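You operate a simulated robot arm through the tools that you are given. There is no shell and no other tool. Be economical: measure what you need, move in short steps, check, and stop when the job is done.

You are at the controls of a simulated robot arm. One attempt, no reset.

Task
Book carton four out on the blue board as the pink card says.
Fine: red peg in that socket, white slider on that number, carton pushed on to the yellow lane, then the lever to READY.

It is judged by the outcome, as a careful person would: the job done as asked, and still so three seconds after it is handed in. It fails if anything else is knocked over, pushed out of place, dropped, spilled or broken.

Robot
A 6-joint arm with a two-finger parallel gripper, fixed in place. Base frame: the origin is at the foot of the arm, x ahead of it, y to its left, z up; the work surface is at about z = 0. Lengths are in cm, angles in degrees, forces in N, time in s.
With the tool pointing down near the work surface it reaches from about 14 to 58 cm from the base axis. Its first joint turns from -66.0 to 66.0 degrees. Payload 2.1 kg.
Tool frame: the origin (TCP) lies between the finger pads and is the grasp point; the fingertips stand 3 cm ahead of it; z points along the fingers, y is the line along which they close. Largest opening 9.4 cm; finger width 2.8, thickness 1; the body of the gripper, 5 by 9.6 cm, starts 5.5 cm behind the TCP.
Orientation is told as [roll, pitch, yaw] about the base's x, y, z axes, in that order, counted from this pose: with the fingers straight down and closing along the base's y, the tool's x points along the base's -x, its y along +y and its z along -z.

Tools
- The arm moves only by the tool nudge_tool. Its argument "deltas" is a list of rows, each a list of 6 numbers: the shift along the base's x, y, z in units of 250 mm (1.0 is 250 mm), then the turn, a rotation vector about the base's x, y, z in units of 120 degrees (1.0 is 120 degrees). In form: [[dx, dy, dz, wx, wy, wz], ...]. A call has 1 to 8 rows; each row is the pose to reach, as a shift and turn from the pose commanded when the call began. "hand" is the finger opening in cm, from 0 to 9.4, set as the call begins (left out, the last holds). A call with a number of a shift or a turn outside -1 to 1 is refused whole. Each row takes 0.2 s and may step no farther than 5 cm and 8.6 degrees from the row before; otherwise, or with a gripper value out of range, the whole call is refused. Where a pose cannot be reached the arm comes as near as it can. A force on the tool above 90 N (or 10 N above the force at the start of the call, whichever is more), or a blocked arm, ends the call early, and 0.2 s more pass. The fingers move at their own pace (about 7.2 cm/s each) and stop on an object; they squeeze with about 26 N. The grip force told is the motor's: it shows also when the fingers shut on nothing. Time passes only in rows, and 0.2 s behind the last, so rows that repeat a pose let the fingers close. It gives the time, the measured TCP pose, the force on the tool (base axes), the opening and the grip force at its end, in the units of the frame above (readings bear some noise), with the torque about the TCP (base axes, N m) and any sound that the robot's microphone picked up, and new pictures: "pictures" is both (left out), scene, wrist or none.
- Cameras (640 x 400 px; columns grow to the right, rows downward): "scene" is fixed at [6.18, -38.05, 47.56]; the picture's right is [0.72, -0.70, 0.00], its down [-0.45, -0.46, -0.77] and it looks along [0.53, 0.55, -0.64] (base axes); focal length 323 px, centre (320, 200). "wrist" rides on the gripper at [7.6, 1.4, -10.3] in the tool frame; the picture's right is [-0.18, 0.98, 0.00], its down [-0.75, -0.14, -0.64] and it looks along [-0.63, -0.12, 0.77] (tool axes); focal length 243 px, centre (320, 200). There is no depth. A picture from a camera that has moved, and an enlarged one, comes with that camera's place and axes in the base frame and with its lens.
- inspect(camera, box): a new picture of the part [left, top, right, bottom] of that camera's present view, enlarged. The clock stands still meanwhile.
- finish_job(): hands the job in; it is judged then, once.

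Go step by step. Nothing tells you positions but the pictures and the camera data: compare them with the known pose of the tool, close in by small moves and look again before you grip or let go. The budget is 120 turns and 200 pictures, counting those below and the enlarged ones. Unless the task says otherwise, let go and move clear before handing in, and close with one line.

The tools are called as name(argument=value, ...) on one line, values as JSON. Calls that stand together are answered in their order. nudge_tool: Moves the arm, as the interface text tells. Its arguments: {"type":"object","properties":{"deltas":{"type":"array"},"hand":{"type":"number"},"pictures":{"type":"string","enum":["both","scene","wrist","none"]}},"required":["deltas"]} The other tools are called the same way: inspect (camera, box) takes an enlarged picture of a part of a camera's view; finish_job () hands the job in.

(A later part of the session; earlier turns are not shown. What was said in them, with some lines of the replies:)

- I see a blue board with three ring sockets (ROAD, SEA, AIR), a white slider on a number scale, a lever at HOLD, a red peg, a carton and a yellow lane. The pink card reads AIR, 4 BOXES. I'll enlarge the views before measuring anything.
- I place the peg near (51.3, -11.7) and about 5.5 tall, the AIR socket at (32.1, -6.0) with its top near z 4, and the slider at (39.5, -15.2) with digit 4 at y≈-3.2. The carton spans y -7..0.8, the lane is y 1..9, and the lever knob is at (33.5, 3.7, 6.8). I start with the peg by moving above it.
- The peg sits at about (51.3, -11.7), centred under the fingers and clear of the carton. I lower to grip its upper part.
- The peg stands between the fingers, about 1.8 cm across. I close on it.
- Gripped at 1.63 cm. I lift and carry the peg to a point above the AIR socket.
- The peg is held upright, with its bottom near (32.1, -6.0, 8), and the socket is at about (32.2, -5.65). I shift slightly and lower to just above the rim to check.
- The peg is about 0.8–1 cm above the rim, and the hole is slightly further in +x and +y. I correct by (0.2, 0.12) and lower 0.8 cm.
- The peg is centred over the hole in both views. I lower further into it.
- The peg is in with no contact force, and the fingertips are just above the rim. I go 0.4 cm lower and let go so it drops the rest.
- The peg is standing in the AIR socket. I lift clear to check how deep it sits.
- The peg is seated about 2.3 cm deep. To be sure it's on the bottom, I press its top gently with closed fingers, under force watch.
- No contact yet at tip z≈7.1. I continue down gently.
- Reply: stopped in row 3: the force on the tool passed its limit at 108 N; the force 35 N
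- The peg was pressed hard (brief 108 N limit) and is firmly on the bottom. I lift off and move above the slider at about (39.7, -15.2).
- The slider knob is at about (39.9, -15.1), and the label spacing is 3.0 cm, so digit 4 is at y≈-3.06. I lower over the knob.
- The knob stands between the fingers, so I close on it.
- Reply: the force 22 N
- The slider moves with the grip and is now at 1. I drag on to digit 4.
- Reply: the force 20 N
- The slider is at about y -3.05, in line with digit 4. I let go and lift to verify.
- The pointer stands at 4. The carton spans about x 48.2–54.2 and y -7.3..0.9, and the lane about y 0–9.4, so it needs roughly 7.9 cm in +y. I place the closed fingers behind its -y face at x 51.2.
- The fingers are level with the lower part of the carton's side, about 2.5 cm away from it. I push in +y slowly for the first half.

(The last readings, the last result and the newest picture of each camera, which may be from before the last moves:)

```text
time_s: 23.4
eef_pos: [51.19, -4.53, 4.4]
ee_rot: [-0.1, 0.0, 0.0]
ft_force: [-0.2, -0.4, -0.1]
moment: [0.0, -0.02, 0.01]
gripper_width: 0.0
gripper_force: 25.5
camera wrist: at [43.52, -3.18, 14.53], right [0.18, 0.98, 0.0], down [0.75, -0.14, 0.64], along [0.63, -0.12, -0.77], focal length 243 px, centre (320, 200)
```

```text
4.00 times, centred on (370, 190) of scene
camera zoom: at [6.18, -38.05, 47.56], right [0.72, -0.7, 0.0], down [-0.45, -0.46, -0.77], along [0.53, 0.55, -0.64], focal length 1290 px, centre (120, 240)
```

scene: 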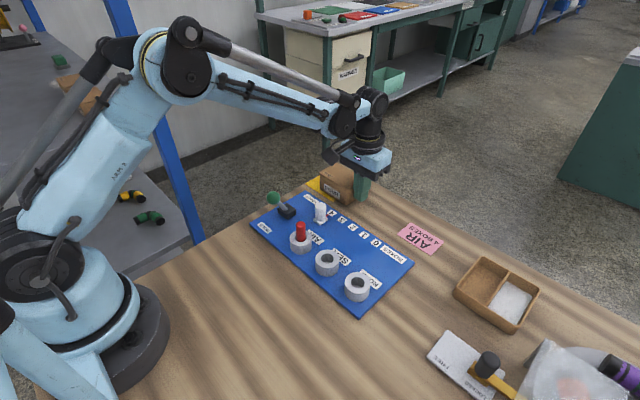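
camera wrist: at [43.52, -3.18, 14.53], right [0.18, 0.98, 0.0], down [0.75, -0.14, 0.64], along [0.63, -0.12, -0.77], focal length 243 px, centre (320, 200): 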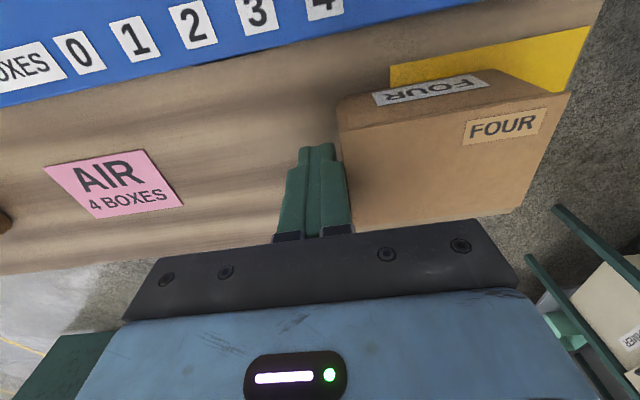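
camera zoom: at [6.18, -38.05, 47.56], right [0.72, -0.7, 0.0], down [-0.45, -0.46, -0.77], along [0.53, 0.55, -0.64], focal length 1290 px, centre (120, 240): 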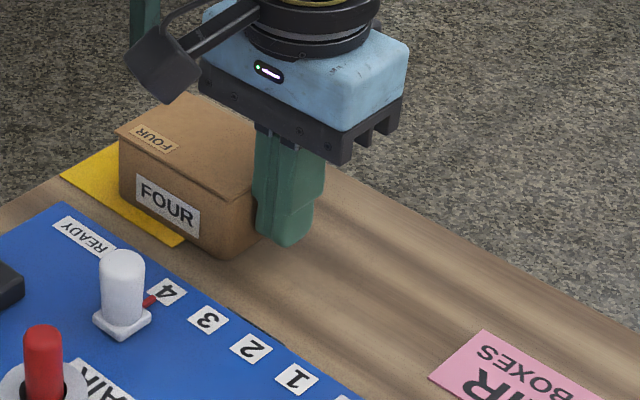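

The carton moves straight and is partly on the lane, which I measure at y 0.06–9.4. I push on more slowly so it doesn't coast.

nudge_tool(deltas=[[0, 0.016, 0, 0, 0, 0], [0, 0.032, 0, 0, 0, 0], [0, 0.048, 0, 0, 0, 0], [0, 0.064, 0, 0, 0, 0], [0, 0.08, 0, 0, 0, 0], [0, 0.096, 0, 0, 0, 0], [0, 0.112, 0, 0, 0, 0], [0, 0.12, 0, 0, 0, 0]])

inspect(camera="scene", box=[290, 140, 410, 215])

inspect(camera="wrist", box=[260, 0, 620, 225])

```text
time_s: 25.2
eef_pos: [51.08, -1.44, 4.37]
ee_rot: [-0.2, 0.1, 0.1]
ft_force: [0.3, -0.5, -0.3]
moment: [0.01, -0.02, 0.0]
gripper_width: 0.01
gripper_force: 26.6
camera wrist: at [43.5, -0.21, 14.55], right [0.18, 0.98, 0.0], down [0.75, -0.14, 0.64], along [0.63, -0.12, -0.77], focal length 243 px, centre (320, 200)
```

scene: 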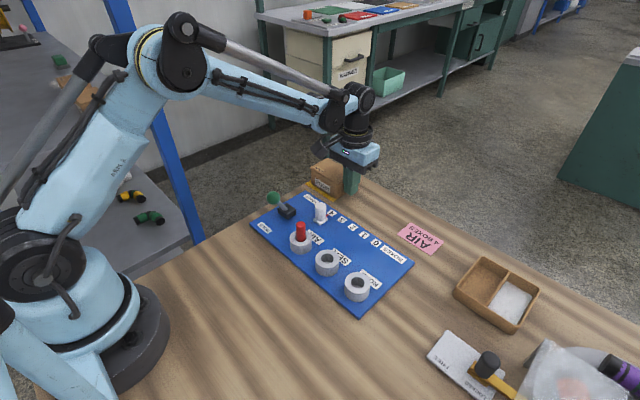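
wrist: 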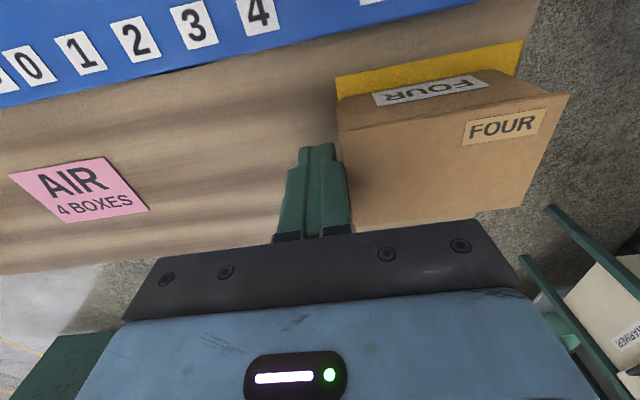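

```text
5.33 times, centred on (350, 178) of scene
camera zoom: at [6.18, -38.05, 47.56], right [0.72, -0.7, 0.0], down [-0.45, -0.46, -0.77], along [0.53, 0.55, -0.64], focal length 1721 px, centre (160, 320)
```

zoom: 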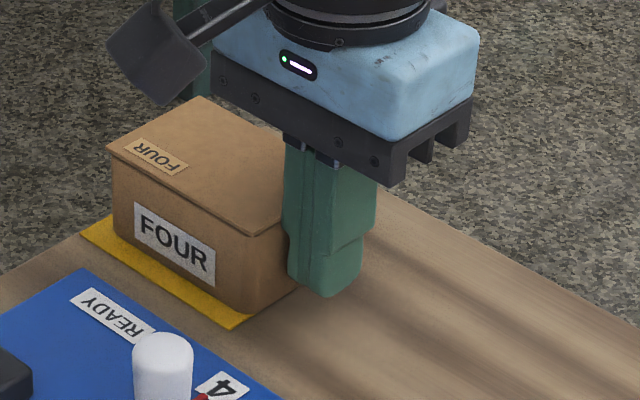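

```text
1.78 times, centred on (440, 112) of wrist
camera zoom: at [43.5, -0.21, 14.55], right [0.18, 0.98, 0.0], down [0.75, -0.14, 0.64], along [0.63, -0.12, -0.77], focal length 431 px, centre (107, 356)
```

zoom: 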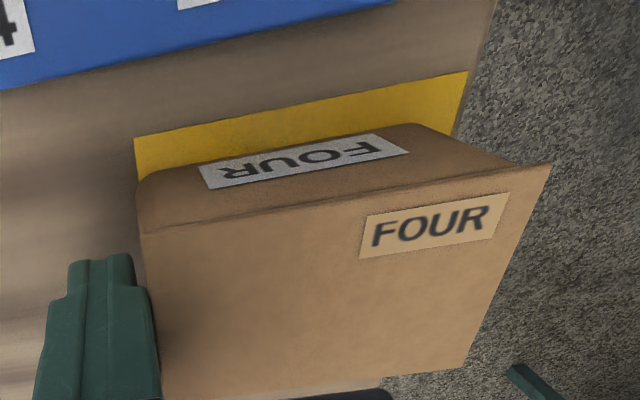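

The carton's near side is now just level with the lane's start, spanning about y -0.1 to 8.35. Another 0.55 cm centres it.

nudge_tool(deltas=[[0, 0.006, 0, 0, 0, 0], [0, 0.012, 0, 0, 0, 0], [0, 0.018, 0, 0, 0, 0], [0, 0.022, 0, 0, 0, 0], [0, 0.022, 0, 0, 0, 0]], pictures="none")

inspect(camera="scene", box=[290, 140, 410, 215])

inspect(camera="wrist", box=[260, 0, 620, 225])

```text
time_s: 26.4
eef_pos: [51.17, -1.01, 4.26]
ee_rot: [-0.1, 0.0, 0.1]
ft_force: [0.4, 0.2, -0.9]
moment: [-0.01, 0.03, -0.02]
gripper_width: 0.0
gripper_force: 26.3
```

```text
5.33 times, centred on (350, 178) of scene
camera zoom: at [6.18, -38.05, 47.56], right [0.72, -0.7, 0.0], down [-0.45, -0.46, -0.77], along [0.53, 0.55, -0.64], focal length 1721 px, centre (160, 320)
```

zoom: 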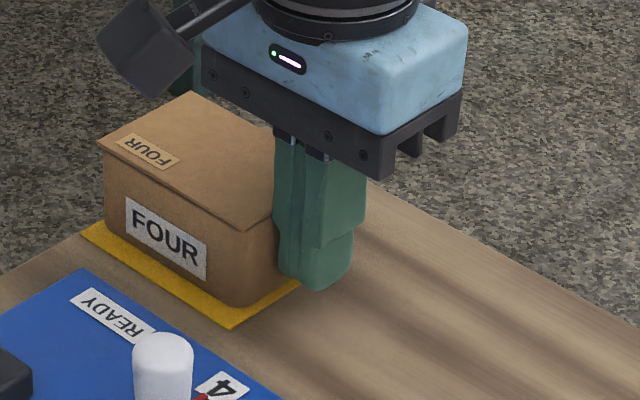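

```text
1.78 times, centred on (440, 112) of wrist
camera zoom: at [43.51, 0.34, 14.56], right [0.18, 0.98, 0.0], down [0.75, -0.14, 0.64], along [0.63, -0.12, -0.77], focal length 431 px, centre (107, 356)
```

zoom: 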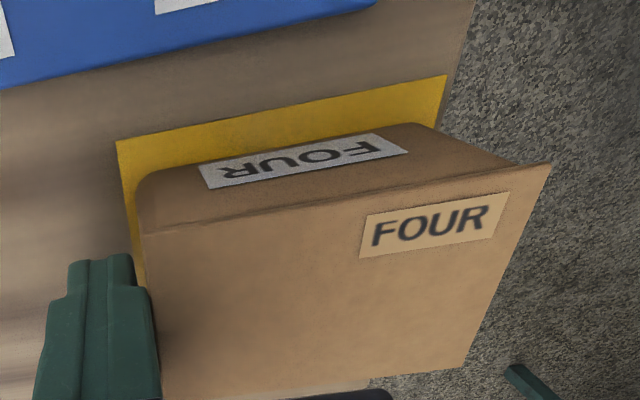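

The carton lies wholly on the yellow lane with a margin on each side. I back the fingers off in -y and lift.

nudge_tool(deltas=[[0, -0.06, 0, 0, 0, 0], [0, -0.14, 0, 0, 0, 0], [0, -0.14, 0.19, 0, 0, 0], [0, -0.14, 0.38, 0, 0, 0], [0, -0.14, 0.46, 0, 0, 0]], pictures="none")

nudge_tool(deltas=[[-0.178, 0.065, 0, 0, 0, 0], [-0.356, 0.13, 0, 0, 0, 0], [-0.534, 0.195, 0, 0, 0, 0], [-0.712, 0.26, 0, 0, 0, 0], [-0.888, 0.325, 0, 0, 0, 0], [-0.888, 0.325, -0.1, 0, 0, 0], [-0.888, 0.325, -0.1, 0, 0, 0]])

inspect(camera="scene", box=[230, 140, 390, 260])

```text
time_s: 27.6
eef_pos: [51.22, -4.65, 15.82]
ee_rot: [0.0, 0.0, 0.0]
ft_force: [0.1, 0.9, -0.4]
moment: [0.03, 0.0, 0.02]
gripper_width: 0.02
gripper_force: 26.0
```

```text
time_s: 29.2
eef_pos: [28.9, 3.58, 13.21]
ee_rot: [0.0, 0.0, 0.1]
ft_force: [-1.0, -0.5, 0.0]
moment: [-0.03, -0.01, 0.02]
gripper_width: 0.01
gripper_force: 25.9
camera wrist: at [21.31, 4.86, 23.5], right [0.18, 0.98, 0.0], down [0.75, -0.14, 0.64], along [0.63, -0.12, -0.77], focal length 243 px, centre (320, 200)
```

scene: 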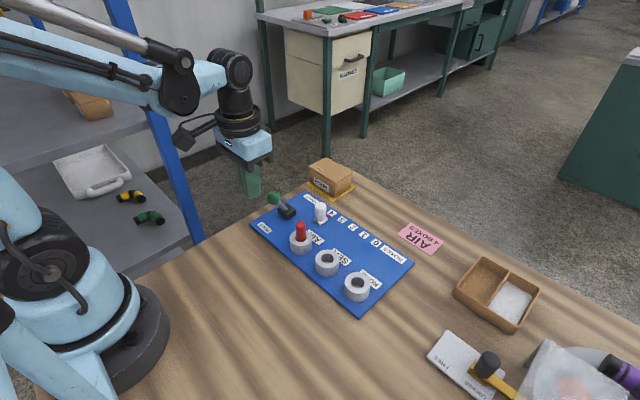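
wrist: 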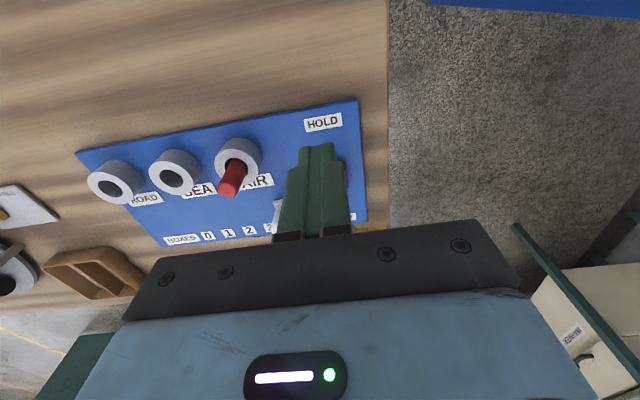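

```text
3.33 times, centred on (310, 200) of scene
camera zoom: at [6.18, -38.05, 47.56], right [0.72, -0.7, 0.0], down [-0.45, -0.46, -0.77], along [0.53, 0.55, -0.64], focal length 1075 px, centre (353, 200)
```

zoom: 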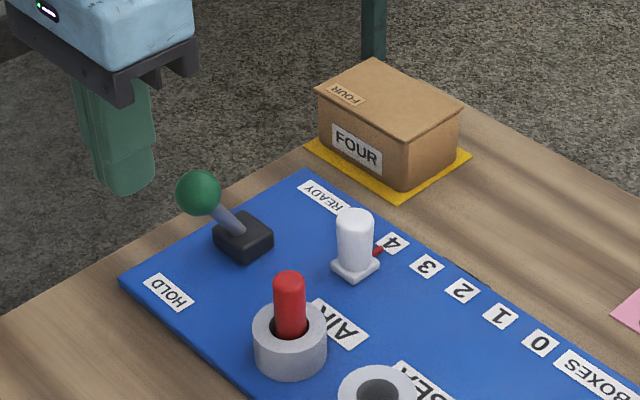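

The carton sits inside the yellow lane. The closed fingers are on the HOLD side of the lever, so I lower to knob height.

nudge_tool(deltas=[[0, 0, -0.11, 0, 0, 0], [0, 0, -0.21, 0, 0, 0], [0, 0, -0.21, 0, 0, 0]])

inspect(camera="scene", box=[230, 160, 350, 250])

```text
time_s: 30.0
eef_pos: [28.93, 3.56, 7.96]
ee_rot: [-0.1, 0.1, 0.1]
ft_force: [-0.2, 1.0, 0.5]
moment: [-0.02, 0.02, 0.01]
gripper_width: 0.0
gripper_force: 25.8
camera wrist: at [21.35, 4.87, 18.23], right [0.18, 0.98, 0.0], down [0.75, -0.14, 0.64], along [0.63, -0.12, -0.77], focal length 243 px, centre (320, 200)
```

scene: 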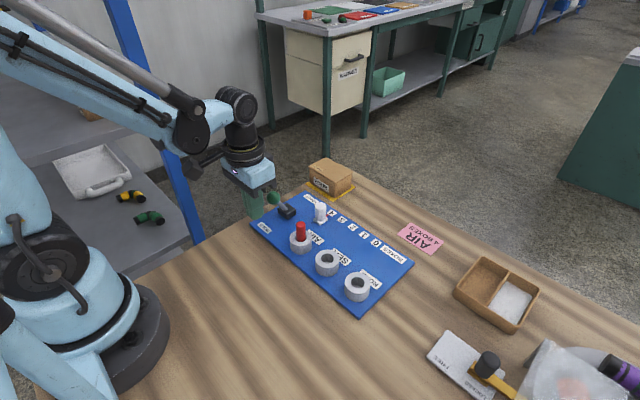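
wrist: 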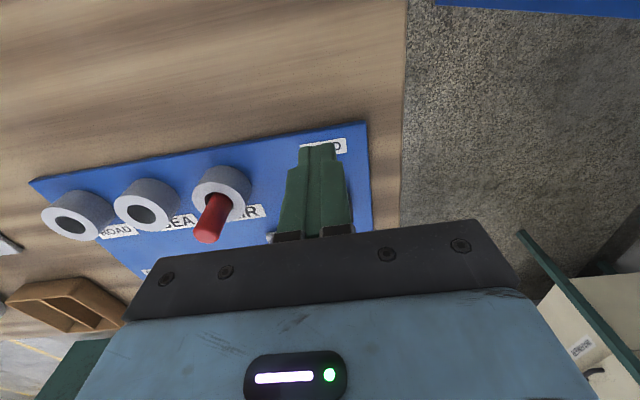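

```text
4.44 times, centred on (290, 205) of scene
camera zoom: at [6.18, -38.05, 47.56], right [0.72, -0.7, 0.0], down [-0.45, -0.46, -0.77], along [0.53, 0.55, -0.64], focal length 1434 px, centre (453, 178)
```

zoom: 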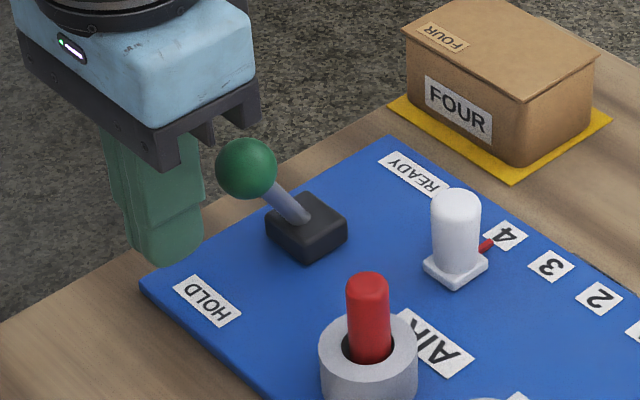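

The fingers are on the -x side of the knob and in line with it (y≈3.6). I push in +x in small steps.

nudge_tool(deltas=[[0.04, 0, 0, 0, 0, 0], [0.08, 0, 0, 0, 0, 0], [0.12, 0, 0, 0, 0, 0], [0.15, 0, 0, 0, 0, 0], [0.18, 0, 0, 0, 0, 0], [0.21, 0, 0, 0, 0, 0], [0.21, 0, 0, 0, 0, 0]])

inspect(camera="scene", box=[230, 160, 350, 250])

```text
time_s: 31.6
eef_pos: [34.26, 3.49, 8.0]
ee_rot: [-0.1, 0.0, 0.0]
ft_force: [-1.0, 0.2, 0.5]
moment: [-0.03, -0.01, 0.01]
gripper_width: 0.0
gripper_force: 26.4
camera wrist: at [26.56, 4.89, 18.29], right [0.18, 0.98, 0.0], down [0.75, -0.14, 0.64], along [0.63, -0.12, -0.77], focal length 243 px, centre (320, 200)
```

scene: 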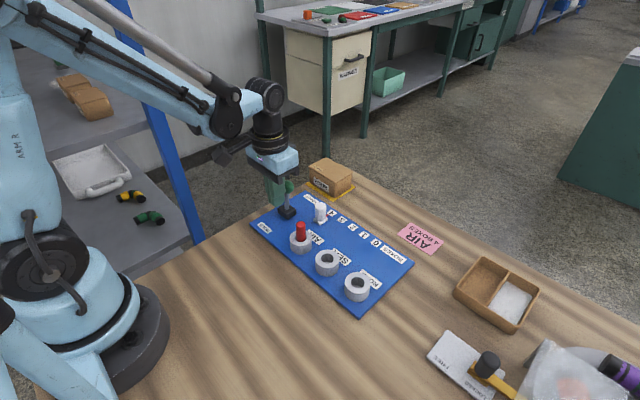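
wrist: 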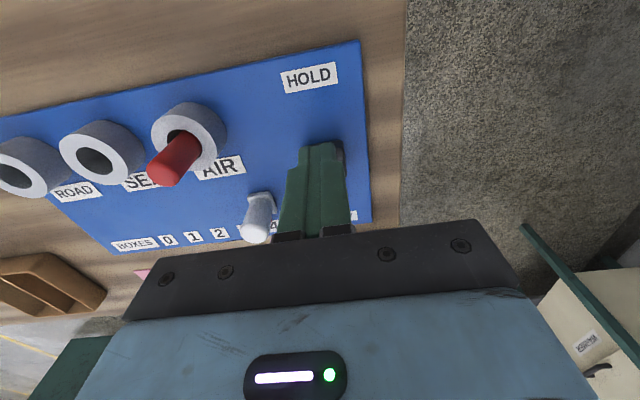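

```text
4.44 times, centred on (290, 205) of scene
camera zoom: at [6.18, -38.05, 47.56], right [0.72, -0.7, 0.0], down [-0.45, -0.46, -0.77], along [0.53, 0.55, -0.64], focal length 1434 px, centre (453, 178)
```

zoom: 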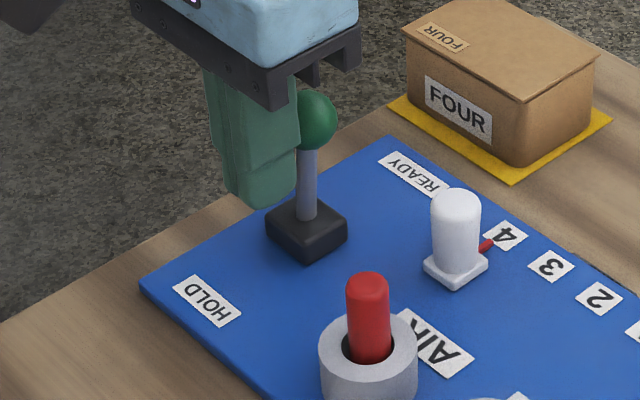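

The lever is now about vertical and moving freely. I keep pushing towards READY.

nudge_tool(deltas=[[0.025, 0, 0, 0, 0, 0], [0.05, 0, 0, 0, 0, 0], [0.075, 0, 0, 0, 0, 0], [0.09, 0, 0, 0, 0, 0], [0.105, 0, 0, 0, 0, 0], [0.105, 0, 0, 0, 0, 0]], pictures="none")

inspect(camera="scene", box=[230, 160, 350, 250])

```text
time_s: 33.0
eef_pos: [36.45, 3.56, 7.95]
ee_rot: [-0.1, 1.0, 0.1]
ft_force: [-38.8, 0.8, 14.4]
moment: [0.17, 0.97, -0.08]
gripper_width: 0.0
gripper_force: 25.8
```

```text
4.44 times, centred on (290, 205) of scene
camera zoom: at [6.17, -38.05, 47.56], right [0.72, -0.7, 0.0], down [-0.45, -0.46, -0.77], along [0.53, 0.55, -0.64], focal length 1434 px, centre (453, 178)
```

zoom: 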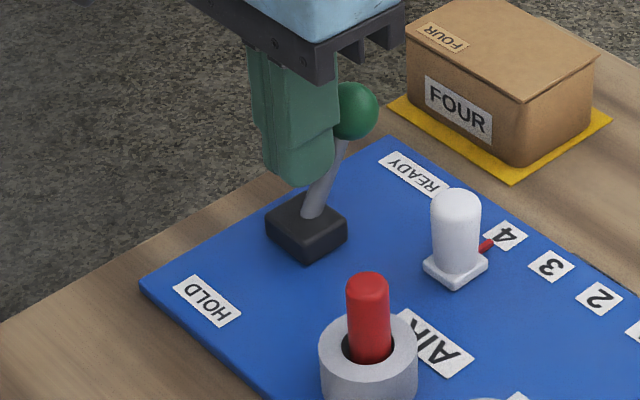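

The lever has reached its stop (39 N), with the knob at about x 39.9 on the READY side. I back off, lift clear and check everything.

nudge_tool(deltas=[[-0.05, 0, 0, 0, 0, 0], [-0.15, 0, 0, 0, 0, 0], [-0.25, 0, 0.1, 0, 0, 0], [-0.25, 0, 0.28, 0, 0, 0], [-0.25, 0, 0.4, 0, 0, 0], [-0.25, 0, 0.4, 0, 0, 0]])

inspect(camera="scene", box=[230, 150, 430, 290])

```text
time_s: 34.4
eef_pos: [30.64, 3.44, 18.08]
ee_rot: [-0.2, 0.0, 0.1]
ft_force: [0.2, -0.5, 0.0]
moment: [0.0, -0.01, -0.03]
gripper_width: 0.0
gripper_force: 25.9
camera wrist: at [22.97, 4.88, 28.32], right [0.18, 0.98, 0.0], down [0.75, -0.14, 0.64], along [0.63, -0.12, -0.77], focal length 243 px, centre (320, 200)
```

scene: 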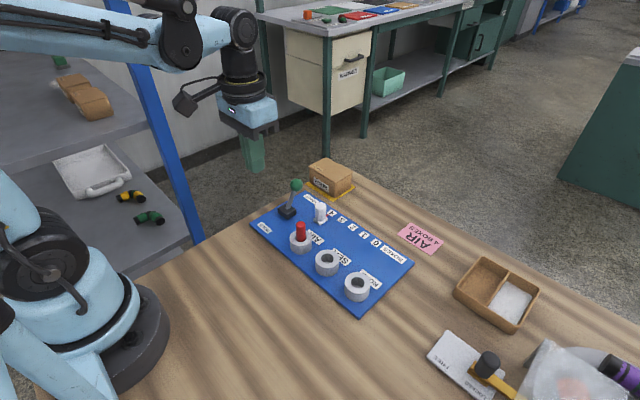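
wrist: 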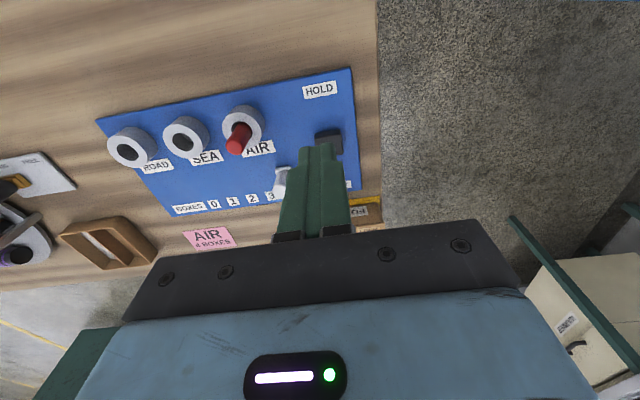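

```text
2.86 times, centred on (330, 220) of scene
camera zoom: at [6.18, -38.05, 47.56], right [0.72, -0.7, 0.0], down [-0.45, -0.46, -0.77], along [0.53, 0.55, -0.64], focal length 922 px, centre (291, 143)
```

zoom: 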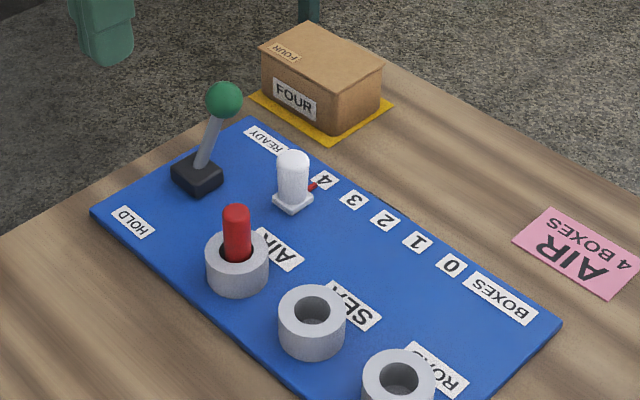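

Everything checks out in the last pictures: the peg is seated in AIR, the pointer is at 4, carton FOUR is on the yellow lane and the lever is held over at READY. The arm is clear, so I hand it in.

finish_job()

```text
The job is handed in.
```

Carton four is booked out as the pink card says: red peg in AIR, slider on 4, carton on the yellow lane and lever at READY; while checking the peg was fully seated I pressed it a little hard (about 108 N for a moment), with no visible harm.
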